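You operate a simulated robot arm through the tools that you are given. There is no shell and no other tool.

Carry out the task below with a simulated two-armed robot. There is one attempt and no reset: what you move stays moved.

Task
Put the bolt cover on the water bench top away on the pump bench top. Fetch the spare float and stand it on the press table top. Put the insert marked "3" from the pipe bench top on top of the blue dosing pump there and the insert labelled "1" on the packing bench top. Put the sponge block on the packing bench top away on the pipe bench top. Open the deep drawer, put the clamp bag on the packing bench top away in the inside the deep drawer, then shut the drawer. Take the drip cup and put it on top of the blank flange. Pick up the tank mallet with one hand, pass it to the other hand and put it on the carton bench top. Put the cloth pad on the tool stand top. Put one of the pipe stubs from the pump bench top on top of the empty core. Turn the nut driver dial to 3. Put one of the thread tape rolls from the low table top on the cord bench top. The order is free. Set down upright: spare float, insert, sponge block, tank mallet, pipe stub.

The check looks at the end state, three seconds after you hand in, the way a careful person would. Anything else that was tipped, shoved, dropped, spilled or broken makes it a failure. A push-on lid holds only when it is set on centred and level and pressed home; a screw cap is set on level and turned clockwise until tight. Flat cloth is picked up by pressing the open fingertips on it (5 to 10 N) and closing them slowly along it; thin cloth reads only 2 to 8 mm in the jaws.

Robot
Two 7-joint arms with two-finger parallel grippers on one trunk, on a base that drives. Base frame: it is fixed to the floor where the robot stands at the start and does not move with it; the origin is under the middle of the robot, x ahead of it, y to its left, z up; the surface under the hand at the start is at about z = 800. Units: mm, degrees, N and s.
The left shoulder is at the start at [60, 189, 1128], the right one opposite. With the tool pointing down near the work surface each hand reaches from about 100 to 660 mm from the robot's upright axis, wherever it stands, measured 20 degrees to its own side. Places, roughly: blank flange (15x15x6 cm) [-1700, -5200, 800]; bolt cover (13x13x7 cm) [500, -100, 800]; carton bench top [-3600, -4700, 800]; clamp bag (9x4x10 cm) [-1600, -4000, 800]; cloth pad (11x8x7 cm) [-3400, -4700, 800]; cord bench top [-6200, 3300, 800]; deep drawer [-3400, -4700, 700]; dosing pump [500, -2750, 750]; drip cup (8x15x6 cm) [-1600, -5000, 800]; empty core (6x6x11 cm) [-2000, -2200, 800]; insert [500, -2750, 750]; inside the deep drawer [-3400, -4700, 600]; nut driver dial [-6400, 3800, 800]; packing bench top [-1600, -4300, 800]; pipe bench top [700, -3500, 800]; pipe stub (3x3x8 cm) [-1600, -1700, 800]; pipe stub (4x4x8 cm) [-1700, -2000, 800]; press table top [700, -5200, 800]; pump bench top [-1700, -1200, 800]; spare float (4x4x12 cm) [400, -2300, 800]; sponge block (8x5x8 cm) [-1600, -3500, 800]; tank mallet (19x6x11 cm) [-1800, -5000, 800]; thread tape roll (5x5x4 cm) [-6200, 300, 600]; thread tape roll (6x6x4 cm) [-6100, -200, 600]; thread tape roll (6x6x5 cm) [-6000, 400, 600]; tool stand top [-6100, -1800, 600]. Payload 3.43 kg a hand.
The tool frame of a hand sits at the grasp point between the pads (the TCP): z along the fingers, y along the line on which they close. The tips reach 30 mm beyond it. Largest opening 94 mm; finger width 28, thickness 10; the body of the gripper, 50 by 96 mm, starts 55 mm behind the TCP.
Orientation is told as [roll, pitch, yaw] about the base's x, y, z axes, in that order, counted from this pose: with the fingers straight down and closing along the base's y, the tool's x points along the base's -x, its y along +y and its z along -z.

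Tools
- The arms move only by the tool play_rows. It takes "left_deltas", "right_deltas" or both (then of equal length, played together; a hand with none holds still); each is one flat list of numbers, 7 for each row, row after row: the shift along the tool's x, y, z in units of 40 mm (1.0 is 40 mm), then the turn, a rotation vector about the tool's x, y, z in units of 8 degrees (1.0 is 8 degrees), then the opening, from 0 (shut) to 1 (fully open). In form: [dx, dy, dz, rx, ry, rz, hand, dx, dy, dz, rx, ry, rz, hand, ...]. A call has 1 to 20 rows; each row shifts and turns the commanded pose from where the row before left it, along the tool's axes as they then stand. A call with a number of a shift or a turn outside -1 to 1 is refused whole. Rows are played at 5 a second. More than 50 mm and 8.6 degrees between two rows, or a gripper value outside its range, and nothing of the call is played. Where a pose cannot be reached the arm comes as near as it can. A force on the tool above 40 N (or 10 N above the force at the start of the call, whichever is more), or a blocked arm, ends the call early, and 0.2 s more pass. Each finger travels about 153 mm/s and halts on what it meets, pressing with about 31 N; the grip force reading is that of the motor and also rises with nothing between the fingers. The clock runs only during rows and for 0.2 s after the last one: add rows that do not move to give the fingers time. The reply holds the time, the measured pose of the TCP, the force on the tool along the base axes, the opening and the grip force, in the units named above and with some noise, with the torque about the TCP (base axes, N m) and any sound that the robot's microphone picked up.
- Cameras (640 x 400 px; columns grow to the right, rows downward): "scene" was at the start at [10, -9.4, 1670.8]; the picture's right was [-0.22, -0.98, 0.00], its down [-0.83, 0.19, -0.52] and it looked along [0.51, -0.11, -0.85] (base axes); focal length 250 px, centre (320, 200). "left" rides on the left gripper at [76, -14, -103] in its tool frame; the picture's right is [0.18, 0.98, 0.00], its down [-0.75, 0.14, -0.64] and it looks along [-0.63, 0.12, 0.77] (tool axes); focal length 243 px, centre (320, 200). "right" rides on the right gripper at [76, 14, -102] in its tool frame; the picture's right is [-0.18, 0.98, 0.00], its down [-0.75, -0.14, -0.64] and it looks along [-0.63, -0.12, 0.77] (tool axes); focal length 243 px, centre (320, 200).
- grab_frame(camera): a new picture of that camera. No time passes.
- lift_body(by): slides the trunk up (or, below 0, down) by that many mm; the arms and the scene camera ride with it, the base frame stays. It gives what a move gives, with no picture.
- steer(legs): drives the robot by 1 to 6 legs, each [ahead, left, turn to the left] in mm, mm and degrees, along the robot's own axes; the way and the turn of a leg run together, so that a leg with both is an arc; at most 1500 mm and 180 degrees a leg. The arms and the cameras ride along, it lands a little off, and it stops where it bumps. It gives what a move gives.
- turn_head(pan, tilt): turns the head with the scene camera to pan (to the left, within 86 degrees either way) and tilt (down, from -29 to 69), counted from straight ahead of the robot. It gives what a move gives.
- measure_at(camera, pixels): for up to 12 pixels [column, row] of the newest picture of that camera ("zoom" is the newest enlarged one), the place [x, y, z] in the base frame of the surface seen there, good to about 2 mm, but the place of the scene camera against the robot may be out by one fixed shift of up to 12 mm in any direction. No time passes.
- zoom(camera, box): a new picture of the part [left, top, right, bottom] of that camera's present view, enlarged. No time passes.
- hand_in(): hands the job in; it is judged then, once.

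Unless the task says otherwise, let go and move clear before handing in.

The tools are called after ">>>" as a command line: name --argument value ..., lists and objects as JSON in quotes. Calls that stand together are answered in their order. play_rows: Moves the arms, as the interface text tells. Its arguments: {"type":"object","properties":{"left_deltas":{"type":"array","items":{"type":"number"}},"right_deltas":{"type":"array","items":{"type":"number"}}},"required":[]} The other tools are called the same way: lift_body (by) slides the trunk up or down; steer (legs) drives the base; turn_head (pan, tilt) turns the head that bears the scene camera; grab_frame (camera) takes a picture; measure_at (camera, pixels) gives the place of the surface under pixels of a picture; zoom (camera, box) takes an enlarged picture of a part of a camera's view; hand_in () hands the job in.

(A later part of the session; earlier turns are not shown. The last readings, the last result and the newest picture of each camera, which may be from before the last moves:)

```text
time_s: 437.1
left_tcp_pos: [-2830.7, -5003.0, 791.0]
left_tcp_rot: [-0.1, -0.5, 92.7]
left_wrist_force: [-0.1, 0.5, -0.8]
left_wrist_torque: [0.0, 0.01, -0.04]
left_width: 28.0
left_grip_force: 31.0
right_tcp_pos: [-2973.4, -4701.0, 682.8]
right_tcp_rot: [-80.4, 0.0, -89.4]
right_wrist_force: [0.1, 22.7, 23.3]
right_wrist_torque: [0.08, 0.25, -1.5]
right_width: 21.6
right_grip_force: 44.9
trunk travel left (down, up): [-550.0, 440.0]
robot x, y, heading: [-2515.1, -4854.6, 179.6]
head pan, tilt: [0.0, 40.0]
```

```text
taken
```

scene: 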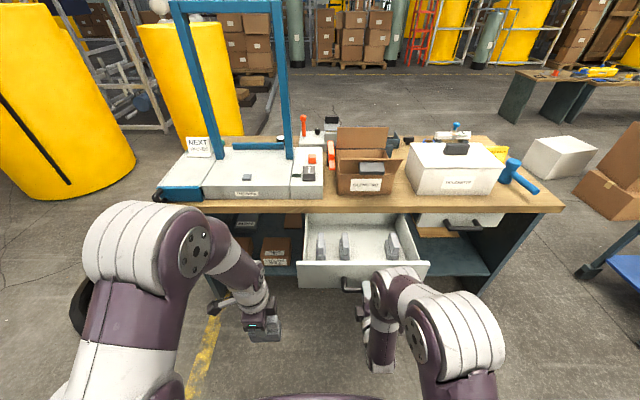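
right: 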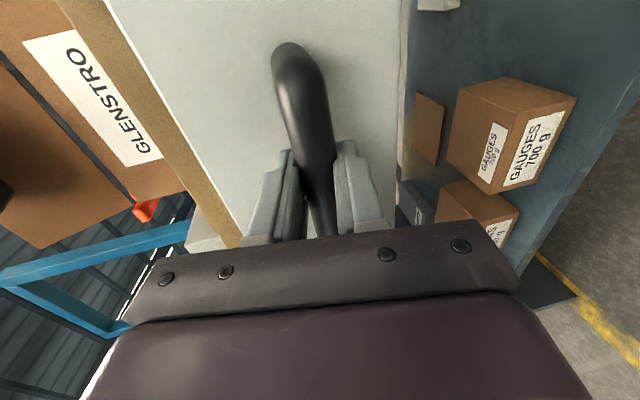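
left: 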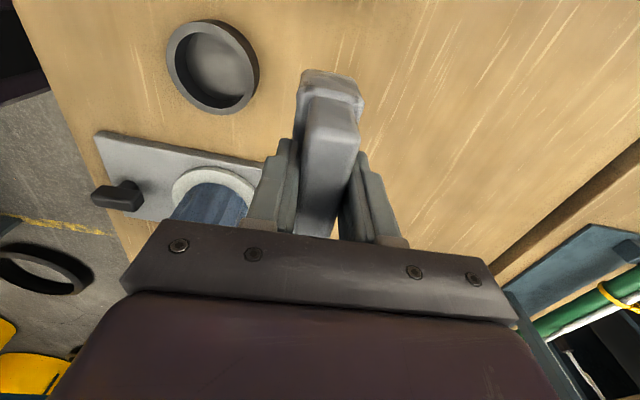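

The drawer is open ~254 mm, with free space between grey blocks inside. Relax and release the handle, then retract.

>>> play_rows --right_deltas '[0.1, -0.1, 0, 0, 0, 0, 0, 0, 0, 0, 0, 0, 0, 0.15, 0, 0, 0, 0, 0, 0, 0.35, 0, 0, 0, 0, 0, 0, 0.5, 0, 0, 0, 0, 0, 0, 0.6, 0, 0.1, -0.6, 0, 0, 0, 0.6, 0, 0.12, -0.7, 0, 0, 0, 0.6, 0, 0, -0.5, 0, 0, 0, 0.6]'

>>> zoom --camera "scene" --box '[270, 190, 450, 310]'

>>> measure_at --camera "scene" --pixels '[[300, 265], [415, 268], [320, 240], [345, 236], [392, 238], [368, 250], [368, 230], [320, 260], [345, 262], [397, 262], [365, 262], [330, 225]]'

```text
time_s: 438.9
left_tcp_pos: [-2832.0, -5004.5, 790.6]
left_tcp_rot: [-0.2, -0.6, 92.8]
left_wrist_force: [0.5, 0.2, -0.8]
left_wrist_torque: [-0.04, 0.04, -0.01]
left_width: 27.9
left_grip_force: 31.1
right_tcp_pos: [-2902.9, -4696.8, 689.9]
right_tcp_rot: [-80.1, 0.2, -89.1]
right_wrist_force: [0.5, 0.0, 0.1]
right_wrist_torque: [-0.02, 0.02, 0.02]
right_width: 56.4
right_grip_force: 0.1
trunk travel left (down, up): [-550.0, 440.0]
robot x, y, heading: [-2516.3, -4854.3, 180.1]
head pan, tilt: [0.0, 40.0]
```

```text
3.33 times, centred on (360, 250) of scene
```

zoom: 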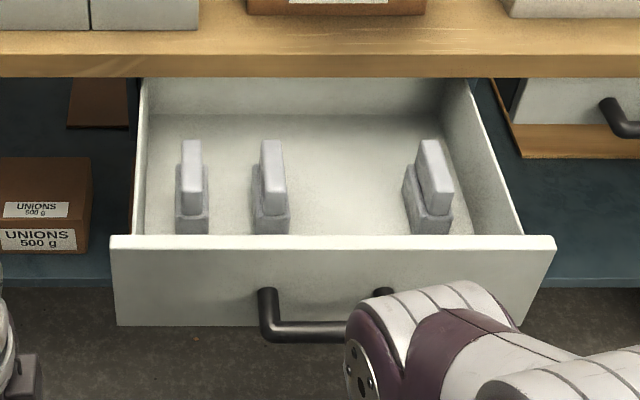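

```text
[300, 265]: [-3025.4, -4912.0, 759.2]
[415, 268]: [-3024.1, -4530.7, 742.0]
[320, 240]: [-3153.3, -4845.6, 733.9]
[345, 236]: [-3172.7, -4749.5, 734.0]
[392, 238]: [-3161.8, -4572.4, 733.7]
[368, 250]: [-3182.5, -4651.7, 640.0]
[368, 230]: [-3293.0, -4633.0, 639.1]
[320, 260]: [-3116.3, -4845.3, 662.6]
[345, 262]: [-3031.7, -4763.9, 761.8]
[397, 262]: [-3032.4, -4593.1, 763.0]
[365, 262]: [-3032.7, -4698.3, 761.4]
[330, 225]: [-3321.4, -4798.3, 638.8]
```

Three clamp bags already stand in the drawer; the free spot is at about (−3155,−4660), floor z≈635. Fold the right hand back to pointing down and raise it out of the way.

>>> play_rows --right_deltas '[0, 0, -0.5, -1, 0, 0, 0.6, 0, 0, -0.3, -1, 0, 0, 0.6, 0, 0, 0, -1, 0, 0, 0.6, 0, 0, 0, -1, 0, 0, 0.6, 0, 0, 0, -1, 0, 0, 0.6, 0, 0, 0, -1, 0, 0, 0.6, 0, 0, 0, -1, 0, 0, 0.6, 0, 0, 0, -1, 0, 0, 0.6, 0, 0, 0, -1, 0, 0, 0.6, 0, 0, 0, -1, 0, 0, 0.6, 0, 0, -0.9, 0, 0, 0, 0.6, 0, 0, -0.9, 0, 0, 0, 0.6, 0, 0, -0.9, 0, 0, 0, 0.6, 0, 0, -0.9, 0, 0, 0, 0.6, 0, 0, -0.9, 0, 0, 0, 0.6]' --left_deltas '[0, 0, -0.7, 0, 0, 0, 0, 0, 0, -0.7, 0, 0, 0, 0, 0, 0, -0.7, 0, 0, 0, 0, 0, 0, 0, 0, 0, 0, 0, 0, 0, 0, 0, 0, 0, 0, 0, 0, 0, 0, 0, 0, 0, 0, 0, 0, 0, 0, 0, 0, 0, 0, 0, 0, 0, 0, 0, 0, 0, 0, 0, 0, 0, 0, 0, 0, 0, 0, 0, 0, 0, 0, 0, 0, 0, 0, 0, 0, 0, 0, 0, 0, 0, 0, 0, 0, 0, 0, 0, 0, 0, 0, 0, 0, 0, 0, 0, 0, 0, 0, 0, 0, 0, 0, 0, 0]'

>>> grab_frame --camera "scene"

```text
time_s: 442.1
left_tcp_pos: [-2833.5, -5006.4, 875.1]
left_tcp_rot: [-0.2, -0.6, 92.8]
left_wrist_force: [-0.5, 0.4, -0.9]
left_wrist_torque: [0.0, 0.04, -0.01]
left_width: 27.9
left_grip_force: 30.7
right_tcp_pos: [-2877.1, -4694.5, 876.0]
right_tcp_rot: [-0.1, 0.2, -89.1]
right_wrist_force: [0.1, -0.1, 0.0]
right_wrist_torque: [0.02, 0.01, -0.01]
right_width: 56.3
right_grip_force: 0.1
right hand out of reach, approached as far as the arm can: row 10
trunk travel left (down, up): [-550.0, 440.0]
robot x, y, heading: [-2517.7, -4856.7, 179.7]
head pan, tilt: [0.0, 40.0]
```

```text
taken
```

scene: 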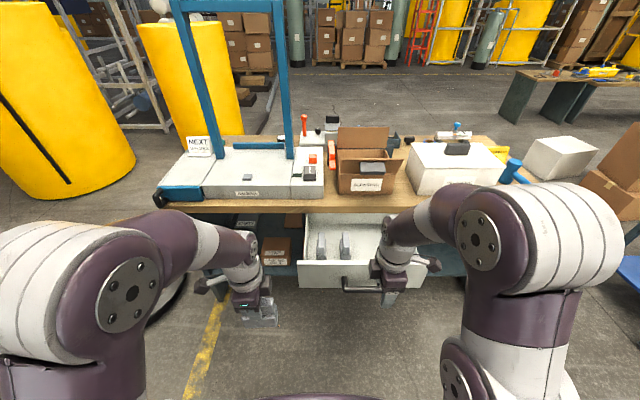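

>>> steer --legs '[[0, -240, 0], [60, 0, 0]]'

>>> grab_frame --camera "left"

```text
time_s: 444.5
left_tcp_pos: [-2895.5, -4762.8, 875.2]
left_tcp_rot: [-0.3, -0.6, 92.7]
left_wrist_force: [-0.4, -0.6, -0.8]
left_wrist_torque: [-0.02, -0.02, -0.01]
left_width: 27.9
left_grip_force: 31.6
right_tcp_pos: [-2938.3, -4450.8, 874.8]
right_tcp_rot: [0.2, 0.1, -89.1]
right_wrist_force: [0.1, -0.1, -0.5]
right_wrist_torque: [-0.02, -0.07, 0.02]
right_width: 56.5
right_grip_force: 0.1
trunk travel left (down, up): [-550.0, 440.0]
robot x, y, heading: [-2571.6, -4611.8, 180.2]
head pan, tilt: [0.0, 40.0]
```

```text
taken
```

left: 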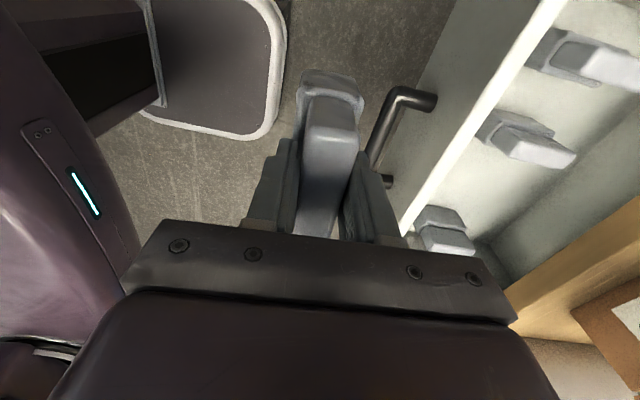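

>>> play_rows --left_deltas '[-0.41, 0.89, 0, 0, 0, 0, 0, -0.41, 0.89, 0, 0, 0, 0, 0, -0.41, 0.89, 0, 0, 0, 0, 0, -0.41, 0.89, 0, 0, 0, 0, 0, -0.41, 0.89, 0, 0, 0, 0, 0, -0.41, 0.89, 0, 0, 0, 0, 0, -0.41, 0.89, 0, 0, 0, 0, 0, 0, 0, 0, 0, 0, 0, 0]'

>>> grab_frame --camera "left"

>>> zoom --camera "scene" --box '[210, 190, 450, 330]'

```text
time_s: 446.3
left_tcp_pos: [-3114.4, -4668.3, 844.0]
left_tcp_rot: [-0.1, -0.6, 92.8]
left_wrist_force: [-0.1, 1.3, -1.2]
left_wrist_torque: [-0.02, 0.0, 0.01]
left_width: 27.9
left_grip_force: 30.7
left hand out of reach, approached as far as the arm can: row 6, 7
right_tcp_pos: [-2937.7, -4451.0, 874.9]
right_tcp_rot: [0.0, 0.1, -89.2]
right_wrist_force: [-0.2, 0.1, -0.6]
right_wrist_torque: [0.01, 0.0, 0.02]
right_width: 56.4
right_grip_force: 0.0
trunk travel left (down, up): [-550.0, 440.0]
robot x, y, heading: [-2575.5, -4611.3, 179.8]
head pan, tilt: [0.0, 40.0]
```

```text
taken
```

left: 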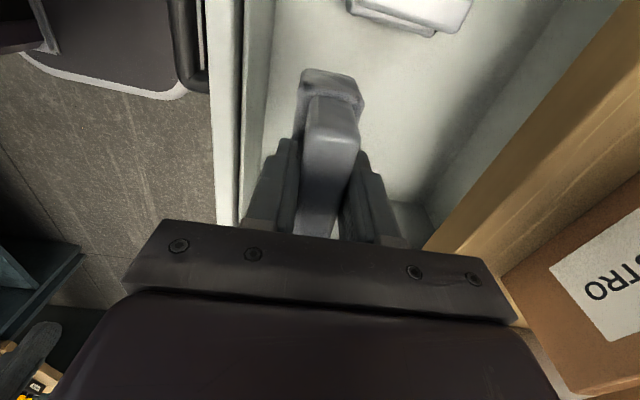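

```text
2.67 times, centred on (330, 260) of scene
```

zoom: 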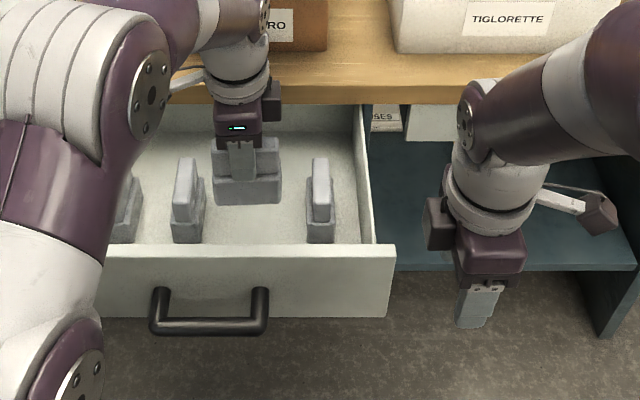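

Bag is above the free spot. Lower it into the drawer.

>>> play_rows --left_deltas '[0, 0, 0.8, 0, 0, 0, 0, 0, 0, 0.8, 0, 0, 0, 0, 0, 0, 0.8, 0, 0, 0, 0, 0, 0, 0.7, 0, 0, 0, 0, 0, 0, 0, 0, 0, 0, 0]'

>>> grab_frame --camera "left"

>>> zoom --camera "scene" --box '[210, 190, 450, 330]'

```text
time_s: 447.5
left_tcp_pos: [-3114.0, -4668.7, 723.2]
left_tcp_rot: [-0.2, -0.5, 92.7]
left_wrist_force: [1.2, 0.4, -0.2]
left_wrist_torque: [-0.01, 0.01, 0.01]
left_width: 27.9
left_grip_force: 30.9
right_tcp_pos: [-2937.8, -4451.6, 877.3]
right_tcp_rot: [0.0, 0.1, -89.1]
right_wrist_force: [0.6, -0.2, 0.3]
right_wrist_torque: [0.02, -0.01, 0.02]
right_width: 56.3
right_grip_force: 0.0
trunk travel left (down, up): [-550.0, 440.0]
robot x, y, heading: [-2578.6, -4612.1, 179.8]
head pan, tilt: [0.0, 40.0]
```

```text
taken
```

left: 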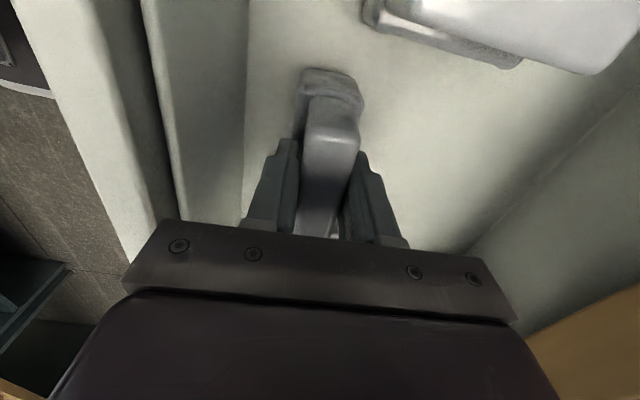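

```text
2.67 times, centred on (330, 260) of scene
```

zoom: 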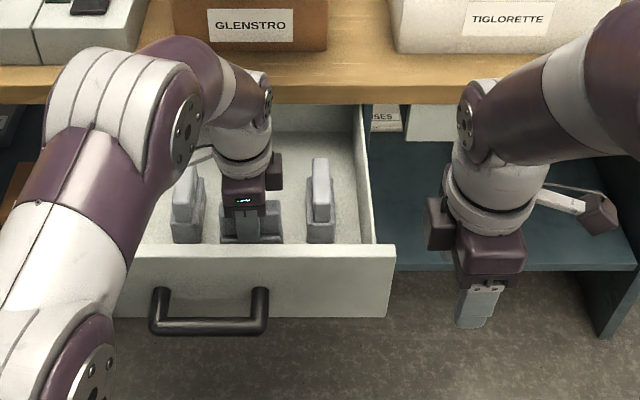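

>>> play_rows --left_deltas '[0, 0, 0.08, 0, 0, 0, 0, 0, 0, 0.05, 0, 0, 0, 0, 0, 0, 0, 0, 0, 0, 0]'

```text
time_s: 448.3
left_tcp_pos: [-3113.9, -4666.1, 717.8]
left_tcp_rot: [-0.2, -0.6, 92.7]
left_wrist_force: [0.3, 0.5, -1.1]
left_wrist_torque: [-0.03, -0.01, 0.01]
left_width: 28.1
left_grip_force: 30.6
right_tcp_pos: [-2937.9, -4451.2, 877.0]
right_tcp_rot: [0.0, 0.1, -89.1]
right_wrist_force: [-0.2, 0.0, -0.4]
right_wrist_torque: [-0.01, 0.0, -0.03]
right_width: 56.7
right_grip_force: 0.0
trunk travel left (down, up): [-550.0, 440.0]
robot x, y, heading: [-2576.2, -4611.7, 180.1]
head pan, tilt: [0.0, 40.0]
```

>>> play_rows --left_deltas '[0, 0, 0.07, 0, 0, 0, 0, 0, 0, 0.06, 0, 0, 0, 0, 0, 0, 0, 0, 0, 0, 0]'

```text
time_s: 449.1
left_tcp_pos: [-3114.2, -4667.2, 716.6]
left_tcp_rot: [0.2, -0.8, 92.7]
left_wrist_force: [-1.5, -2.6, 29.6]
left_wrist_torque: [0.03, -0.02, 0.0]
left_width: 28.6
left_grip_force: 31.1
right_tcp_pos: [-2936.5, -4450.1, 876.6]
right_tcp_rot: [-0.3, 0.1, -89.1]
right_wrist_force: [0.4, 1.3, 0.7]
right_wrist_torque: [0.02, 0.03, -0.04]
right_width: 56.3
right_grip_force: 0.1
trunk travel left (down, up): [-550.0, 440.0]
robot x, y, heading: [-2579.3, -4610.6, 179.9]
head pan, tilt: [0.0, 40.0]
```

Contact with the drawer floor. Ease, open, and lift out.

>>> play_rows --left_deltas '[0, 0, -0.06, 0, 0, 0, 0.25, 0, 0, 0, 0, 0, 0, 0.32, 0, 0, 0, 0, 0, 0, 0.38, 0, 0, 0, 0, 0, 0, 0.46, 0, 0, 0, 0, 0, 0, 0.5, 0, 0, -0.4, 0, 0, 0, 0.5, 0, 0, -0.8, 0, 0, 0, 0.5, 0, 0, -0.8, 0, 0, 0, 0.5, 0, 0, -0.8, 0, 0, 0, 0.5]'

>>> grab_frame --camera "left"

>>> zoom --camera "scene" --box '[210, 190, 450, 330]'

```text
time_s: 451.1
left_tcp_pos: [-3116.5, -4669.5, 828.2]
left_tcp_rot: [-0.2, -0.6, 92.8]
left_wrist_force: [0.0, 0.3, 0.8]
left_wrist_torque: [-0.02, 0.04, 0.01]
left_width: 47.0
left_grip_force: 0.1
right_tcp_pos: [-2936.8, -4450.4, 876.5]
right_tcp_rot: [0.0, 0.1, -89.1]
right_wrist_force: [0.5, 0.3, -0.4]
right_wrist_torque: [-0.01, 0.03, 0.0]
right_width: 56.4
right_grip_force: 0.2
trunk travel left (down, up): [-550.0, 440.0]
robot x, y, heading: [-2580.1, -4608.2, 179.7]
head pan, tilt: [0.0, 40.0]
```

```text
taken
```

left: 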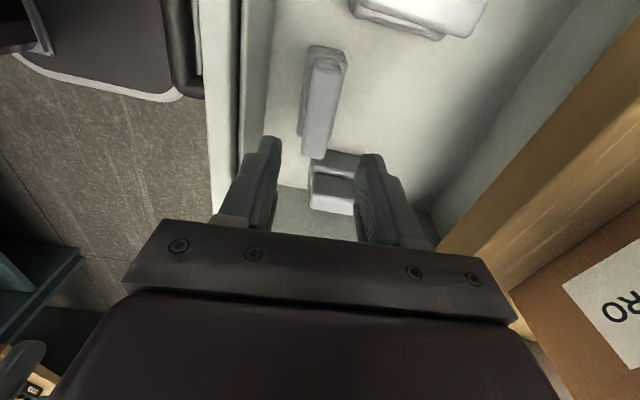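

```text
2.67 times, centred on (330, 260) of scene
```

zoom: 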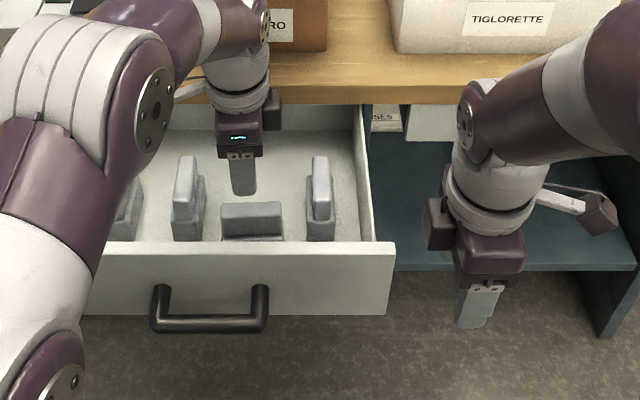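

The bag stands in the drawer. Retract left; then reposition the robot and push the drawer shut with the right hand pointing forward.

>>> play_rows --left_deltas '[0, 0, -0.8, 0, 0, 0, 0.5, 0, -0.9, 0, 0, 0, 0, 0.5, 0, -0.9, 0, 0, 0, 0, 0.5, 0, -0.9, 0, 0, 0, 0, 0.5, 0.5, -0.9, 0, 0, 0, 0, 0.5, 0.8, -0.6, 0, 0, 0, 0, 0.5, 0.8, -0.6, 0, 0, 0, 0, 0.5]'

>>> steer --legs '[[-60, 0, 0], [0, 250, 0]]'

>>> play_rows --right_deltas '[0, 0, 0.5, 1, 0, 0, 0, 0, 0, 0.5, 1, 0, 0, 0, 0, 0, 0, 1, 0, 0, 0, 0, 0, 0, 1, 0, 0, 0, 0, 0, 0, 1, 0, 0, 0, 0, 0, 0, 1, 0, 0, 0, 0, 0, 0, 1, 0, 0, 0, 0, 0, 0, 1, 0, 0, 0, 0, 0, 0, 1, 0, 0, 0, 0, 0, 0, 1, 0, 0, 0]'

>>> grab_frame --camera "scene"

>>> grab_frame --camera "right"

```text
time_s: 452.7
left_tcp_pos: [-2909.9, -4742.9, 854.7]
left_tcp_rot: [-0.2, -0.6, 92.7]
left_wrist_force: [0.4, 0.7, 0.1]
left_wrist_torque: [-0.01, 0.02, 0.0]
left_width: 47.0
left_grip_force: 0.1
left hand out of reach, approached as far as the arm can: row 1
right_tcp_pos: [-2936.2, -4451.8, 877.2]
right_tcp_rot: [-0.1, 0.1, -89.1]
right_wrist_force: [0.2, -0.6, 0.1]
right_wrist_torque: [0.01, 0.01, -0.03]
right_width: 56.5
right_grip_force: 0.0
trunk travel left (down, up): [-550.0, 440.0]
robot x, y, heading: [-2579.8, -4610.5, 180.0]
head pan, tilt: [0.0, 40.0]
```

```text
time_s: 455.1
left_tcp_pos: [-2854.2, -4993.3, 854.2]
left_tcp_rot: [-0.2, -0.5, 92.2]
left_wrist_force: [-0.6, -0.3, 1.0]
left_wrist_torque: [0.01, -0.02, 0.0]
left_width: 46.8
left_grip_force: 0.2
right_tcp_pos: [-2877.2, -4703.6, 876.1]
right_tcp_rot: [0.0, 0.1, -89.7]
right_wrist_force: [0.3, -1.0, 0.4]
right_wrist_torque: [0.01, -0.01, -0.01]
right_width: 56.5
right_grip_force: 0.2
trunk travel left (down, up): [-550.0, 440.0]
robot x, y, heading: [-2520.5, -4864.2, 179.3]
head pan, tilt: [0.0, 40.0]
```

```text
time_s: 457.3
left_tcp_pos: [-2854.2, -4993.3, 854.2]
left_tcp_rot: [-0.2, -0.6, 92.2]
left_wrist_force: [-1.2, -0.2, -0.7]
left_wrist_torque: [0.05, 0.0, -0.02]
left_width: 47.1
left_grip_force: 0.1
right_tcp_pos: [-2900.0, -4672.9, 850.4]
right_tcp_rot: [-60.0, 10.0, -94.6]
right_wrist_force: [-0.8, -0.3, 0.6]
right_wrist_torque: [-0.01, -0.01, 0.0]
right_width: 0.0
right_grip_force: 31.0
right hand out of reach, approached as far as the arm can: row 4, 5, 6, 7, 10
trunk travel left (down, up): [-550.0, 440.0]
robot x, y, heading: [-2518.6, -4867.0, 179.1]
head pan, tilt: [0.0, 40.0]
```

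```text
taken
```

scene: 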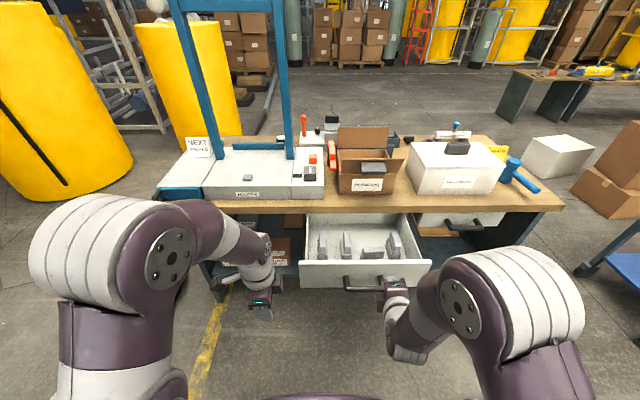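

```text
taken
```

right: 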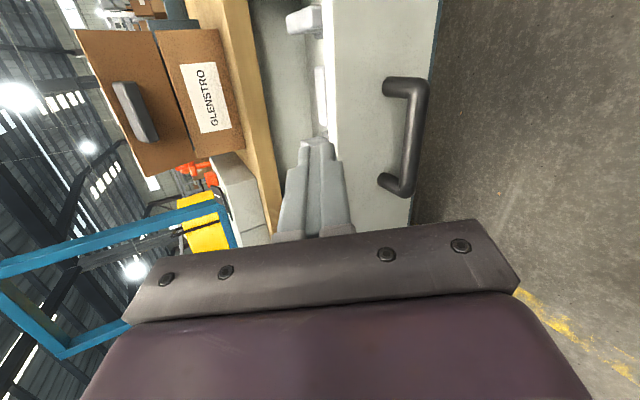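

The hand points forward‑down about 30°. Move it down to panel height just in front of the drawer.

>>> play_rows --right_deltas '[-0.41, 0.54, 0.77, 0, 0, 0, 0, -0.41, 0.54, 0.77, 0, 0, 0, 0, -0.41, 0.54, 0.77, 0, 0, 0, 0, 0, 0, 0, 0, 0, 0, 0]'

>>> grab_frame --camera "right"

```text
time_s: 458.3
left_tcp_pos: [-2853.7, -4991.9, 854.3]
left_tcp_rot: [-0.2, -0.6, 92.1]
left_wrist_force: [0.6, -0.2, 0.0]
left_wrist_torque: [0.01, 0.03, -0.03]
left_width: 46.7
left_grip_force: 0.0
right_tcp_pos: [-2952.2, -4701.3, 740.7]
right_tcp_rot: [-60.6, 10.1, -94.7]
right_wrist_force: [-0.4, -0.2, 0.1]
right_wrist_torque: [-0.03, -0.01, 0.0]
right_width: 0.0
right_grip_force: 30.8
right hand out of reach, approached as far as the arm can: row 1
trunk travel left (down, up): [-550.0, 440.0]
robot x, y, heading: [-2516.9, -4866.0, 179.3]
head pan, tilt: [0.0, 40.0]
```

```text
taken
```

right: 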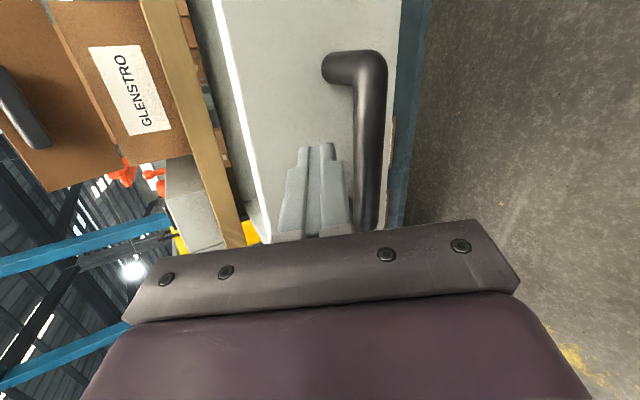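

>>> play_rows --right_deltas '[-0.06, -0.41, 0.685, 0, 0, 0, 0, -0.06, -0.41, 0.685, 0, 0, 0, 0, -0.06, -0.41, 0.685, 0, 0, 0, 0, -0.06, -0.41, 0.685, 0, 0, 0, 0, 0, 0, 0, 0, 0, 0, 0]'

>>> grab_frame --camera "scene"

```text
time_s: 459.5
left_tcp_pos: [-2853.3, -4992.9, 853.9]
left_tcp_rot: [-0.3, -0.6, 92.2]
left_wrist_force: [-0.3, -0.6, 0.2]
left_wrist_torque: [0.03, 0.02, 0.0]
left_width: 46.9
left_grip_force: 0.2
right_tcp_pos: [-3079.7, -4701.2, 744.1]
right_tcp_rot: [-60.9, 10.2, -94.8]
right_wrist_force: [-0.4, 0.5, 0.0]
right_wrist_torque: [0.0, 0.0, 0.01]
right_width: 0.0
right_grip_force: 31.1
trunk travel left (down, up): [-550.0, 440.0]
robot x, y, heading: [-2517.3, -4866.0, 179.3]
head pan, tilt: [0.0, 40.0]
```

```text
taken
```

scene: 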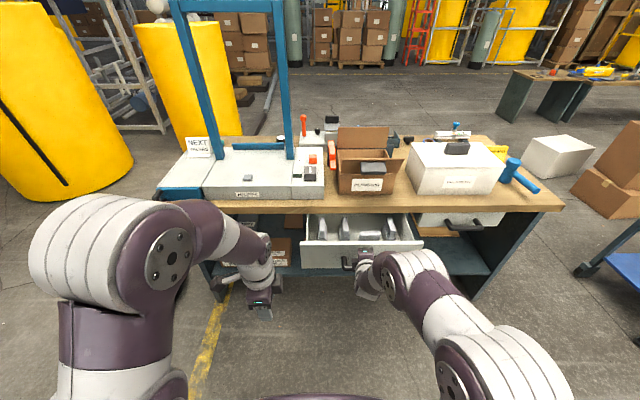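

>>> play_rows --right_deltas '[-0.06, -0.41, 0.685, 0, 0, 0, 0, -0.06, -0.41, 0.685, 0, 0, 0, 0, -0.06, -0.41, 0.685, 0, 0, 0, 0, -0.06, -0.41, 0.685, 0, 0, 0, 0, -0.06, -0.41, 0.685, 0, 0, 0, 0, 0, 0, 0, 0, 0, 0, 0]'

>>> grab_frame --camera "scene"

```text
time_s: 460.9
left_tcp_pos: [-2853.6, -4992.8, 855.0]
left_tcp_rot: [-0.2, -0.6, 92.2]
left_wrist_force: [1.0, 0.6, 0.6]
left_wrist_torque: [0.0, -0.01, 0.0]
left_width: 46.7
left_grip_force: 0.1
right_tcp_pos: [-3240.6, -4696.4, 746.5]
right_tcp_rot: [-60.9, 10.0, -94.9]
right_wrist_force: [0.5, -0.1, -0.3]
right_wrist_torque: [0.01, 0.04, -0.04]
right_width: 0.1
right_grip_force: 31.6
trunk travel left (down, up): [-550.0, 440.0]
robot x, y, heading: [-2517.5, -4869.9, 179.2]
head pan, tilt: [0.0, 40.0]
```

```text
taken
```

scene: 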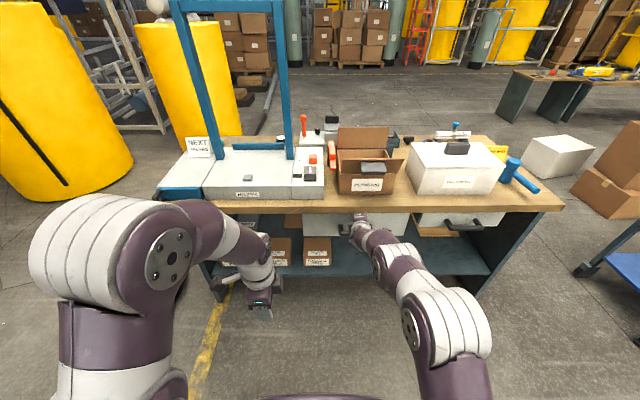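

Nearly shut. Push the last bit in small steps until it stops.

>>> play_rows --right_deltas '[-0.02, -0.13, 0.21, 0, 0, 0, 0, -0.02, -0.13, 0.21, 0, 0, 0, 0, -0.01, -0.06, 0.1, 0, 0, 0, 0, 0, 0, 0, 0, 0, 0, 0]'

>>> zoom --camera "scene" --box '[270, 180, 450, 280]'

>>> measure_at --camera "scene" --pixels '[[320, 222], [395, 222], [330, 222], [405, 220]]'

```text
time_s: 461.4
left_tcp_pos: [-2848.8, -4993.7, 857.2]
left_tcp_rot: [0.2, -0.7, 92.2]
left_wrist_force: [0.2, -0.8, -0.1]
left_wrist_torque: [0.03, 0.03, -0.02]
left_width: 47.0
left_grip_force: 0.1
right_tcp_pos: [-3248.1, -4698.0, 746.2]
right_tcp_rot: [-60.5, 10.2, -94.7]
right_wrist_force: [35.0, -0.9, 16.7]
right_wrist_torque: [-0.13, 0.28, 0.34]
right_width: 0.2
right_grip_force: 30.7
trunk travel left (down, up): [-550.0, 440.0]
robot x, y, heading: [-2513.8, -4866.5, 179.1]
head pan, tilt: [0.0, 40.0]
stopped in row 2 (right hand): the force on the tool passed its limit at 50 N (the readings are from after the stop); the commanded pose is now the measured one
```

```text
3.56 times, centred on (360, 230) of scene
```

zoom: 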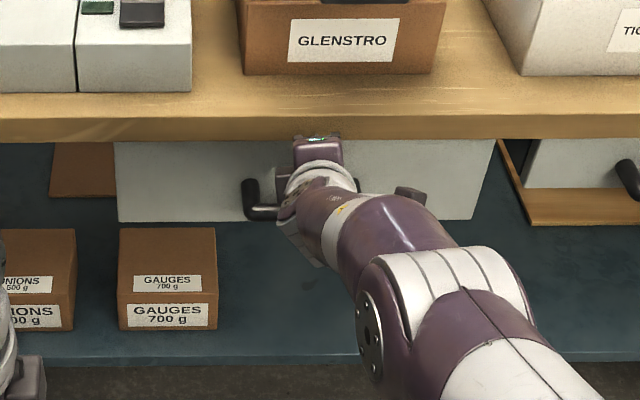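

```text
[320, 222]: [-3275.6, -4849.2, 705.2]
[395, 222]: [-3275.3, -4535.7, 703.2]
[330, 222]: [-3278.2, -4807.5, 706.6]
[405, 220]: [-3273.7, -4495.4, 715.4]
```

The drawer face is back at x≈−3277 and pushes against its stop: shut. Retract the right hand and return it to pointing down.

>>> play_rows --right_deltas '[0.06, 0.41, -0.685, 0, 0, 0, 0, 0.06, 0.41, -0.685, 0, 0, 0, 0, 0.06, 0.41, -0.685, 0, 0, 0, 0, 0.06, 0.41, -0.685, 0, 0, 0, 0.3, 0.06, 0.41, -0.685, 0, 0, 0, 0.6, 0.06, 0.41, -0.685, 0, 0, 0, 1, 0, 0, 0, -1, 0, 0, 1, 0, 0, 0, -1, 0, 0, 1, 0, 0, 0, -1, 0, 0, 1, 0, 0, 0, -1, 0, 0, 1, 0, 0, 0, -1, 0, 0, 1, 0, 0, 0, -1, 0, 0, 1, 0, 0, 0, -1, 0, 0, 1, 0, 0, 0, -0.6, 0, 0, 1]'

>>> lift_body --by 250

>>> turn_head --pan -15 --tilt 45

>>> grab_frame --camera "scene"

```text
time_s: 464.4
left_tcp_pos: [-2852.8, -4992.4, 855.2]
left_tcp_rot: [-0.2, -0.6, 92.1]
left_wrist_force: [-0.3, 0.6, -0.1]
left_wrist_torque: [-0.02, -0.05, 0.02]
left_width: 47.0
left_grip_force: 0.0
right_tcp_pos: [-3060.1, -4698.7, 739.5]
right_tcp_rot: [0.8, 10.2, -94.6]
right_wrist_force: [0.5, -0.4, -0.2]
right_wrist_torque: [0.0, -0.03, -0.01]
right_width: 94.1
right_grip_force: 0.0
trunk travel left (down, up): [-550.0, 440.0]
robot x, y, heading: [-2519.7, -4867.1, 179.2]
head pan, tilt: [0.0, 40.0]
```

```text
time_s: 467.0
left_tcp_pos: [-2853.6, -4993.1, 1104.2]
left_tcp_rot: [-0.3, -0.6, 92.2]
left_wrist_force: [0.3, 0.4, -0.5]
left_wrist_torque: [-0.02, 0.0, 0.02]
left_width: 46.9
left_grip_force: 0.2
right_tcp_pos: [-3061.8, -4699.1, 989.2]
right_tcp_rot: [0.7, 10.3, -94.7]
right_wrist_force: [0.2, -0.3, 0.0]
right_wrist_torque: [0.01, 0.0, 0.02]
right_width: 94.3
right_grip_force: 0.1
trunk travel left (down, up): [-800.0, 190.0]
robot x, y, heading: [-2520.1, -4862.1, 179.5]
head pan, tilt: [0.0, 40.0]
```

```text
time_s: 467.8
left_tcp_pos: [-2854.1, -4994.2, 1104.7]
left_tcp_rot: [-0.2, -0.6, 92.1]
left_wrist_force: [-0.2, -0.9, -0.5]
left_wrist_torque: [0.02, 0.01, 0.01]
left_width: 47.2
left_grip_force: 0.1
right_tcp_pos: [-3061.0, -4698.4, 990.1]
right_tcp_rot: [0.7, 10.2, -94.7]
right_wrist_force: [-0.6, 0.2, -0.6]
right_wrist_torque: [0.01, 0.02, -0.03]
right_width: 94.2
right_grip_force: 0.0
trunk travel left (down, up): [-800.0, 190.0]
robot x, y, heading: [-2517.5, -4865.8, 179.1]
head pan, tilt: [-15.0, 45.0]
```

```text
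taken
```

scene: 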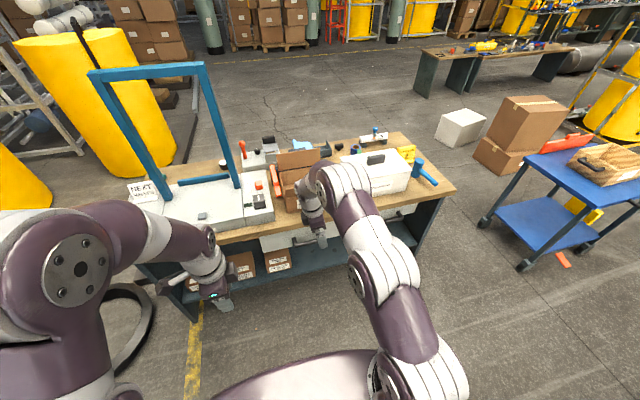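

Next the cloth pad in the carton. Level and pull back the right hand, approach and look into the box.

>>> play_rows --right_deltas '[0, 0.9, -0.5, 0, -0.64, 0, 1, 0, 0.9, -0.5, 0, -0.64, 0, 1, 0, 0.9, -0.5, 0, 0, 0.6, 1, 0, 0.9, -0.5, 0, 0, 0, 1, 0, 0.9, -0.5, 0, 0, 0, 1]'

>>> steer --legs '[[330, 0, 0.8]]'

>>> turn_head --pan -15 --tilt 50

>>> grab_frame --camera "scene"

```text
time_s: 469.0
left_tcp_pos: [-2851.8, -4992.3, 1104.8]
left_tcp_rot: [-0.1, -0.6, 92.1]
left_wrist_force: [0.7, -0.5, -0.5]
left_wrist_torque: [0.01, 0.02, 0.02]
left_width: 46.8
left_grip_force: 0.1
right_tcp_pos: [-2881.2, -4728.2, 1093.6]
right_tcp_rot: [0.6, 0.0, -99.6]
right_wrist_force: [0.3, -0.3, 0.3]
right_wrist_torque: [0.02, 0.03, 0.03]
right_width: 94.0
right_grip_force: 0.0
trunk travel left (down, up): [-800.0, 190.0]
robot x, y, heading: [-2518.4, -4865.7, 179.1]
head pan, tilt: [-15.0, 45.0]
```

```text
time_s: 471.2
left_tcp_pos: [-3179.6, -4991.4, 1103.9]
left_tcp_rot: [0.0, -0.6, 92.5]
left_wrist_force: [-0.3, 0.5, -0.4]
left_wrist_torque: [0.0, 0.02, 0.0]
left_width: 47.2
left_grip_force: 0.1
right_tcp_pos: [-3213.1, -4727.8, 1093.4]
right_tcp_rot: [0.7, 0.0, -99.1]
right_wrist_force: [0.0, 0.2, -0.3]
right_wrist_torque: [-0.02, 0.01, -0.02]
right_width: 94.0
right_grip_force: 0.0
trunk travel left (down, up): [-800.0, 190.0]
robot x, y, heading: [-2846.5, -4864.8, 179.7]
head pan, tilt: [-15.0, 45.0]
```

```text
time_s: 471.8
left_tcp_pos: [-3182.6, -4992.2, 1104.9]
left_tcp_rot: [-0.1, -0.6, 92.5]
left_wrist_force: [-0.3, 0.3, -0.2]
left_wrist_torque: [-0.02, 0.0, -0.01]
left_width: 47.0
left_grip_force: 0.0
right_tcp_pos: [-3214.5, -4727.5, 1092.6]
right_tcp_rot: [0.7, 0.0, -99.0]
right_wrist_force: [-0.4, -0.2, -0.4]
right_wrist_torque: [0.01, 0.03, 0.0]
right_width: 94.2
right_grip_force: 0.2
trunk travel left (down, up): [-800.0, 190.0]
robot x, y, heading: [-2847.5, -4863.4, 179.7]
head pan, tilt: [-15.0, 50.0]
```

```text
taken
```

scene: 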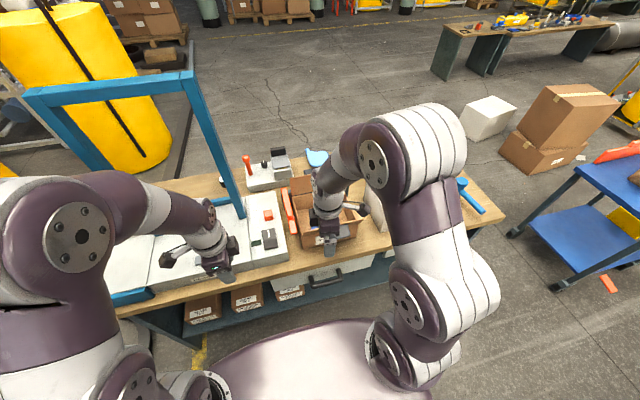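

>>> play_rows --right_deltas '[0.9, 0, 0, 0, 0, 0, 1, 0.9, 0, 0, 0, 0, 0, 1, 0.9, 0, 0, 0, 0, 0, 1, 0.9, 0, 0, 0, 0, 0, 1, 0.9, 0, 0, 0, 0, 0, 1, 0.9, 0, 0, 0, 0, 0, 1]'

>>> grab_frame --camera "scene"

>>> zoom --camera "scene" --box '[270, 150, 390, 270]'

```text
time_s: 473.2
left_tcp_pos: [-3179.8, -4992.0, 1105.4]
left_tcp_rot: [-0.3, -0.4, 92.6]
left_wrist_force: [-0.5, 0.2, -0.4]
left_wrist_torque: [-0.03, 0.01, -0.02]
left_width: 46.8
left_grip_force: 0.0
right_tcp_pos: [-3179.6, -4513.9, 1090.2]
right_tcp_rot: [0.7, -0.1, -99.1]
right_wrist_force: [-0.5, 0.6, -1.2]
right_wrist_torque: [-0.03, -0.04, 0.01]
right_width: 93.9
right_grip_force: 0.1
trunk travel left (down, up): [-800.0, 190.0]
robot x, y, heading: [-2844.1, -4867.4, 179.7]
head pan, tilt: [-15.0, 50.0]
```

```text
taken
```

scene: 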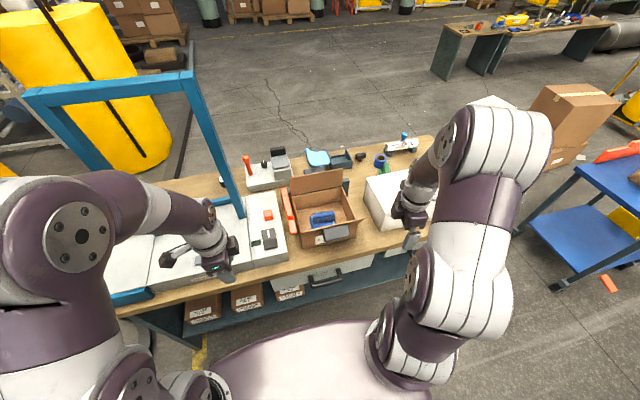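

```text
3.33 times, centred on (330, 210) of scene
```

zoom: 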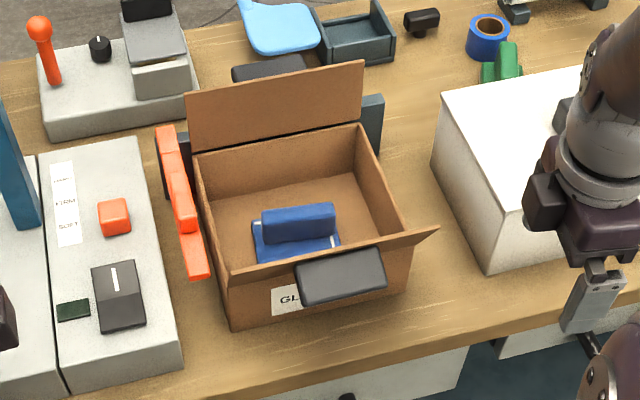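

>>> measure_at --camera "zoom" --pixels '[[265, 215], [333, 208], [300, 212], [258, 235], [338, 235], [300, 222], [198, 165], [362, 125], [228, 275], [408, 228], [300, 260], [340, 275]]'

>>> measure_at --camera "zoom" --pixels '[[230, 200], [370, 200], [265, 240], [335, 230], [300, 235], [255, 255], [435, 228], [300, 180], [275, 90], [280, 160], [270, 265], [385, 255]]'

```text
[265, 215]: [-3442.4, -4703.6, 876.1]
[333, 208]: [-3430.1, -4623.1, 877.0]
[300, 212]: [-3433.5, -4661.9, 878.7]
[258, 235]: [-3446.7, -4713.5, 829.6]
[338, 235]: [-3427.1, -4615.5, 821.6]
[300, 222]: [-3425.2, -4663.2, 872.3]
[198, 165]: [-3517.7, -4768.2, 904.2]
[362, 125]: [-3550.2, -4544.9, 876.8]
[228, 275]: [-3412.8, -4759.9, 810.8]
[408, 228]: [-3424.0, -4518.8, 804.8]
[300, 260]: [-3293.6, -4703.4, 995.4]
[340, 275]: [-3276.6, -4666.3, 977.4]
```

```text
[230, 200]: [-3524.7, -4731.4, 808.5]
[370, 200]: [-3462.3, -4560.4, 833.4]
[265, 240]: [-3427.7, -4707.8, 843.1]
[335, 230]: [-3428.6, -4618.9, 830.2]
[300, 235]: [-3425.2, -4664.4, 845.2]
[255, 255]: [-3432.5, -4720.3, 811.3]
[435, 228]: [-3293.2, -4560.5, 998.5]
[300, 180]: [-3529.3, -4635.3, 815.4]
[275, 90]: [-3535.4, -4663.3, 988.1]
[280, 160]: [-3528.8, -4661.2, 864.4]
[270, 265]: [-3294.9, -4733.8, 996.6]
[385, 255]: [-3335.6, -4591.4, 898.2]
```

The pad (blue, with an upright bar) lies in the open carton at (−3433,−4663), bar top z≈872; hand yaw already matches the bar. Raise the trunk 120 mm and move the right hand above it.

>>> lift_body --by 120

>>> play_rows --right_deltas '[-0.667, -0.81, 0, 0, 0, 0, 0.8, -0.667, -0.81, 0, 0, 0, 0, 0.8, -0.667, -0.81, 0, 0, 0, 0, 0.8, -0.667, -0.81, 0, 0, 0, 0, 0.8, -0.667, -0.81, 0, 0, 0, 0, 0.8, -0.667, -0.81, 0.4, 0, 0, 0, 0.8, -0.667, -0.81, 0.6, 0, 0, 0, 0.8]'

>>> grab_frame --camera "right"

>>> grab_frame --camera "scene"

```text
time_s: 474.7
left_tcp_pos: [-3180.8, -4991.7, 1224.8]
left_tcp_rot: [-0.2, -0.4, 92.6]
left_wrist_force: [-0.4, -0.6, 0.0]
left_wrist_torque: [0.0, 0.01, 0.0]
left_width: 46.7
left_grip_force: 0.1
right_tcp_pos: [-3178.7, -4515.6, 1210.4]
right_tcp_rot: [0.6, 0.0, -99.1]
right_wrist_force: [-0.4, -0.1, -0.5]
right_wrist_torque: [0.01, 0.01, -0.01]
right_width: 93.8
right_grip_force: 0.0
trunk travel left (down, up): [-920.0, 70.0]
robot x, y, heading: [-2846.7, -4865.2, 179.7]
head pan, tilt: [-15.0, 50.0]
```

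```text
time_s: 476.3
left_tcp_pos: [-3184.6, -4992.9, 1223.3]
left_tcp_rot: [-0.3, -0.7, 92.7]
left_wrist_force: [-0.2, 0.3, -0.7]
left_wrist_torque: [0.01, 0.0, -0.02]
left_width: 47.0
left_grip_force: 0.1
right_tcp_pos: [-3428.2, -4661.9, 1163.2]
right_tcp_rot: [0.8, 0.0, -99.2]
right_wrist_force: [-0.2, -0.2, -0.3]
right_wrist_torque: [0.02, 0.0, 0.0]
right_width: 75.0
right_grip_force: 0.0
right hand out of reach, approached as far as the arm can: row 7
trunk travel left (down, up): [-920.0, 70.0]
robot x, y, heading: [-2844.4, -4868.3, 179.8]
head pan, tilt: [-15.0, 50.0]
```

```text
taken
```

right: 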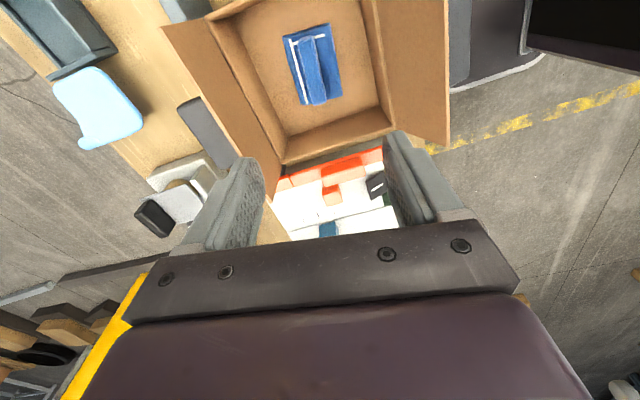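

```text
taken
```

scene: 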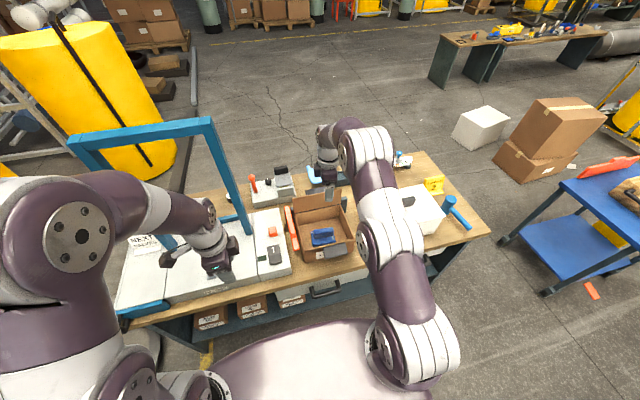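

>>> measure_at --camera "right" --pixels '[[310, 50], [315, 90], [304, 70], [322, 70], [312, 70], [300, 40], [316, 38], [325, 100], [310, 103], [290, 45], [335, 95]]'

>>> zoom --camera "right" --box '[270, 10, 360, 130]'

```text
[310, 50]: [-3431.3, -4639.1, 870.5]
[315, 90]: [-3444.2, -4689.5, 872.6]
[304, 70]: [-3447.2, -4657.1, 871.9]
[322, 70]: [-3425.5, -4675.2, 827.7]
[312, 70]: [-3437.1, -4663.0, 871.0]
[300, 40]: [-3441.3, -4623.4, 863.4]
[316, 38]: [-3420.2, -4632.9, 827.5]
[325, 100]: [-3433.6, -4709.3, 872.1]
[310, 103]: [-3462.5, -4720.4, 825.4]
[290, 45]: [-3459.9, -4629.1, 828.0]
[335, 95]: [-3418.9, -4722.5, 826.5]
```

```text
3.33 times, centred on (315, 70) of right
```

zoom: 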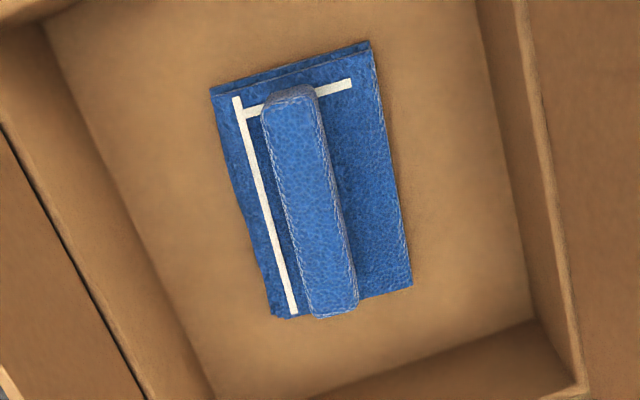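

Bar centre ≈(−3438.5,−4667), top 871.5, turned ~14°. Rotate 5° more and descend.

>>> play_rows --right_deltas '[-0.19, -0.22, 0.5, 0, 0, 0.65, 0.8, 0, 0, 0.9, 0, 0, 0, 0.8, 0, 0, 0.9, 0, 0, 0, 0.8, 0, 0, 0.9, 0, 0, 0, 0.8, 0, 0, 0.9, 0, 0, 0, 0.8, 0, 0, 0.9, 0, 0, 0, 0.8, 0, 0, 0, 0, 0, 0, 0.8]'

>>> grab_frame --camera "right"

>>> grab_frame --camera "scene"

```text
time_s: 477.9
left_tcp_pos: [-3180.1, -4992.9, 1225.1]
left_tcp_rot: [-0.2, -0.6, 92.6]
left_wrist_force: [-0.7, 0.0, 0.2]
left_wrist_torque: [-0.01, -0.04, 0.01]
left_width: 47.2
left_grip_force: 0.1
right_tcp_pos: [-3431.2, -4670.4, 965.2]
right_tcp_rot: [0.7, 0.0, -104.3]
right_wrist_force: [-0.5, 0.2, -0.1]
right_wrist_torque: [0.01, -0.02, 0.01]
right_width: 75.3
right_grip_force: 0.1
trunk travel left (down, up): [-920.0, 70.0]
robot x, y, heading: [-2846.2, -4864.0, 179.7]
head pan, tilt: [-15.0, 50.0]
```

```text
taken
```

right: 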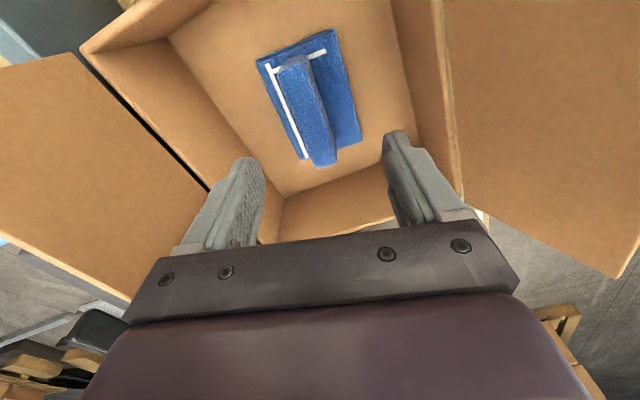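

```text
taken
```

scene: 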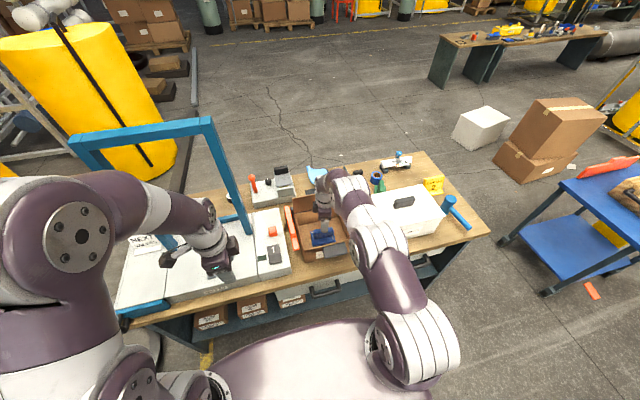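

>>> measure_at --camera "right" --pixels '[[297, 70], [308, 100], [320, 140], [300, 110], [318, 110], [328, 158], [312, 160]]'

```text
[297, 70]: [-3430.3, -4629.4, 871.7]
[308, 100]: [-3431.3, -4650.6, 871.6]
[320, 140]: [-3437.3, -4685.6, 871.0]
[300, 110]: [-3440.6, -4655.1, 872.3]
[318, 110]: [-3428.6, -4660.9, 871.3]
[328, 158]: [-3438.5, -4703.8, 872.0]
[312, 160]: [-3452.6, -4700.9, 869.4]
```

>>> play_rows --right_deltas '[0, -0.15, 0.6, 0, 0, 0, 0.5, 0, 0, 0.7, 0, 0, 0, 0.5, 0, 0, 0.7, 0, 0, 0, 0.5, 0, 0, 0.4, 0, 0, 0, 0.5, 0, 0, 0, 0, 0, 0, 0.5]'

>>> grab_frame --camera "right"

>>> zoom --camera "scene" --box '[270, 150, 400, 280]'

```text
time_s: 479.1
left_tcp_pos: [-3181.3, -4992.6, 1225.1]
left_tcp_rot: [-0.3, -0.6, 92.7]
left_wrist_force: [0.0, 0.6, -0.2]
left_wrist_torque: [0.02, -0.02, -0.01]
left_width: 46.9
left_grip_force: 0.0
right_tcp_pos: [-3430.1, -4669.2, 874.7]
right_tcp_rot: [0.8, 0.0, -104.3]
right_wrist_force: [-0.1, 0.9, 0.3]
right_wrist_torque: [0.01, 0.02, 0.02]
right_width: 47.1
right_grip_force: 0.1
right hand out of reach, approached as far as the arm can: row 4
trunk travel left (down, up): [-920.0, 70.0]
robot x, y, heading: [-2847.2, -4866.1, 179.7]
head pan, tilt: [-15.0, 50.0]
```

```text
taken
```

right: 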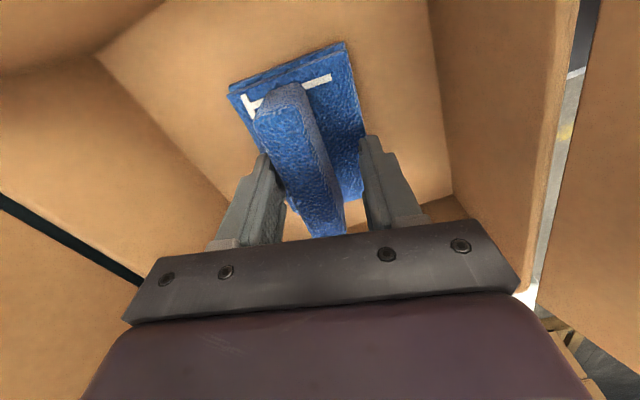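

```text
3.08 times, centred on (335, 215) of scene
```

zoom: 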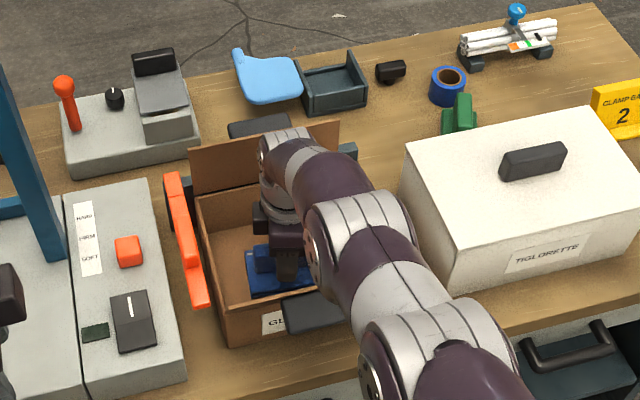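

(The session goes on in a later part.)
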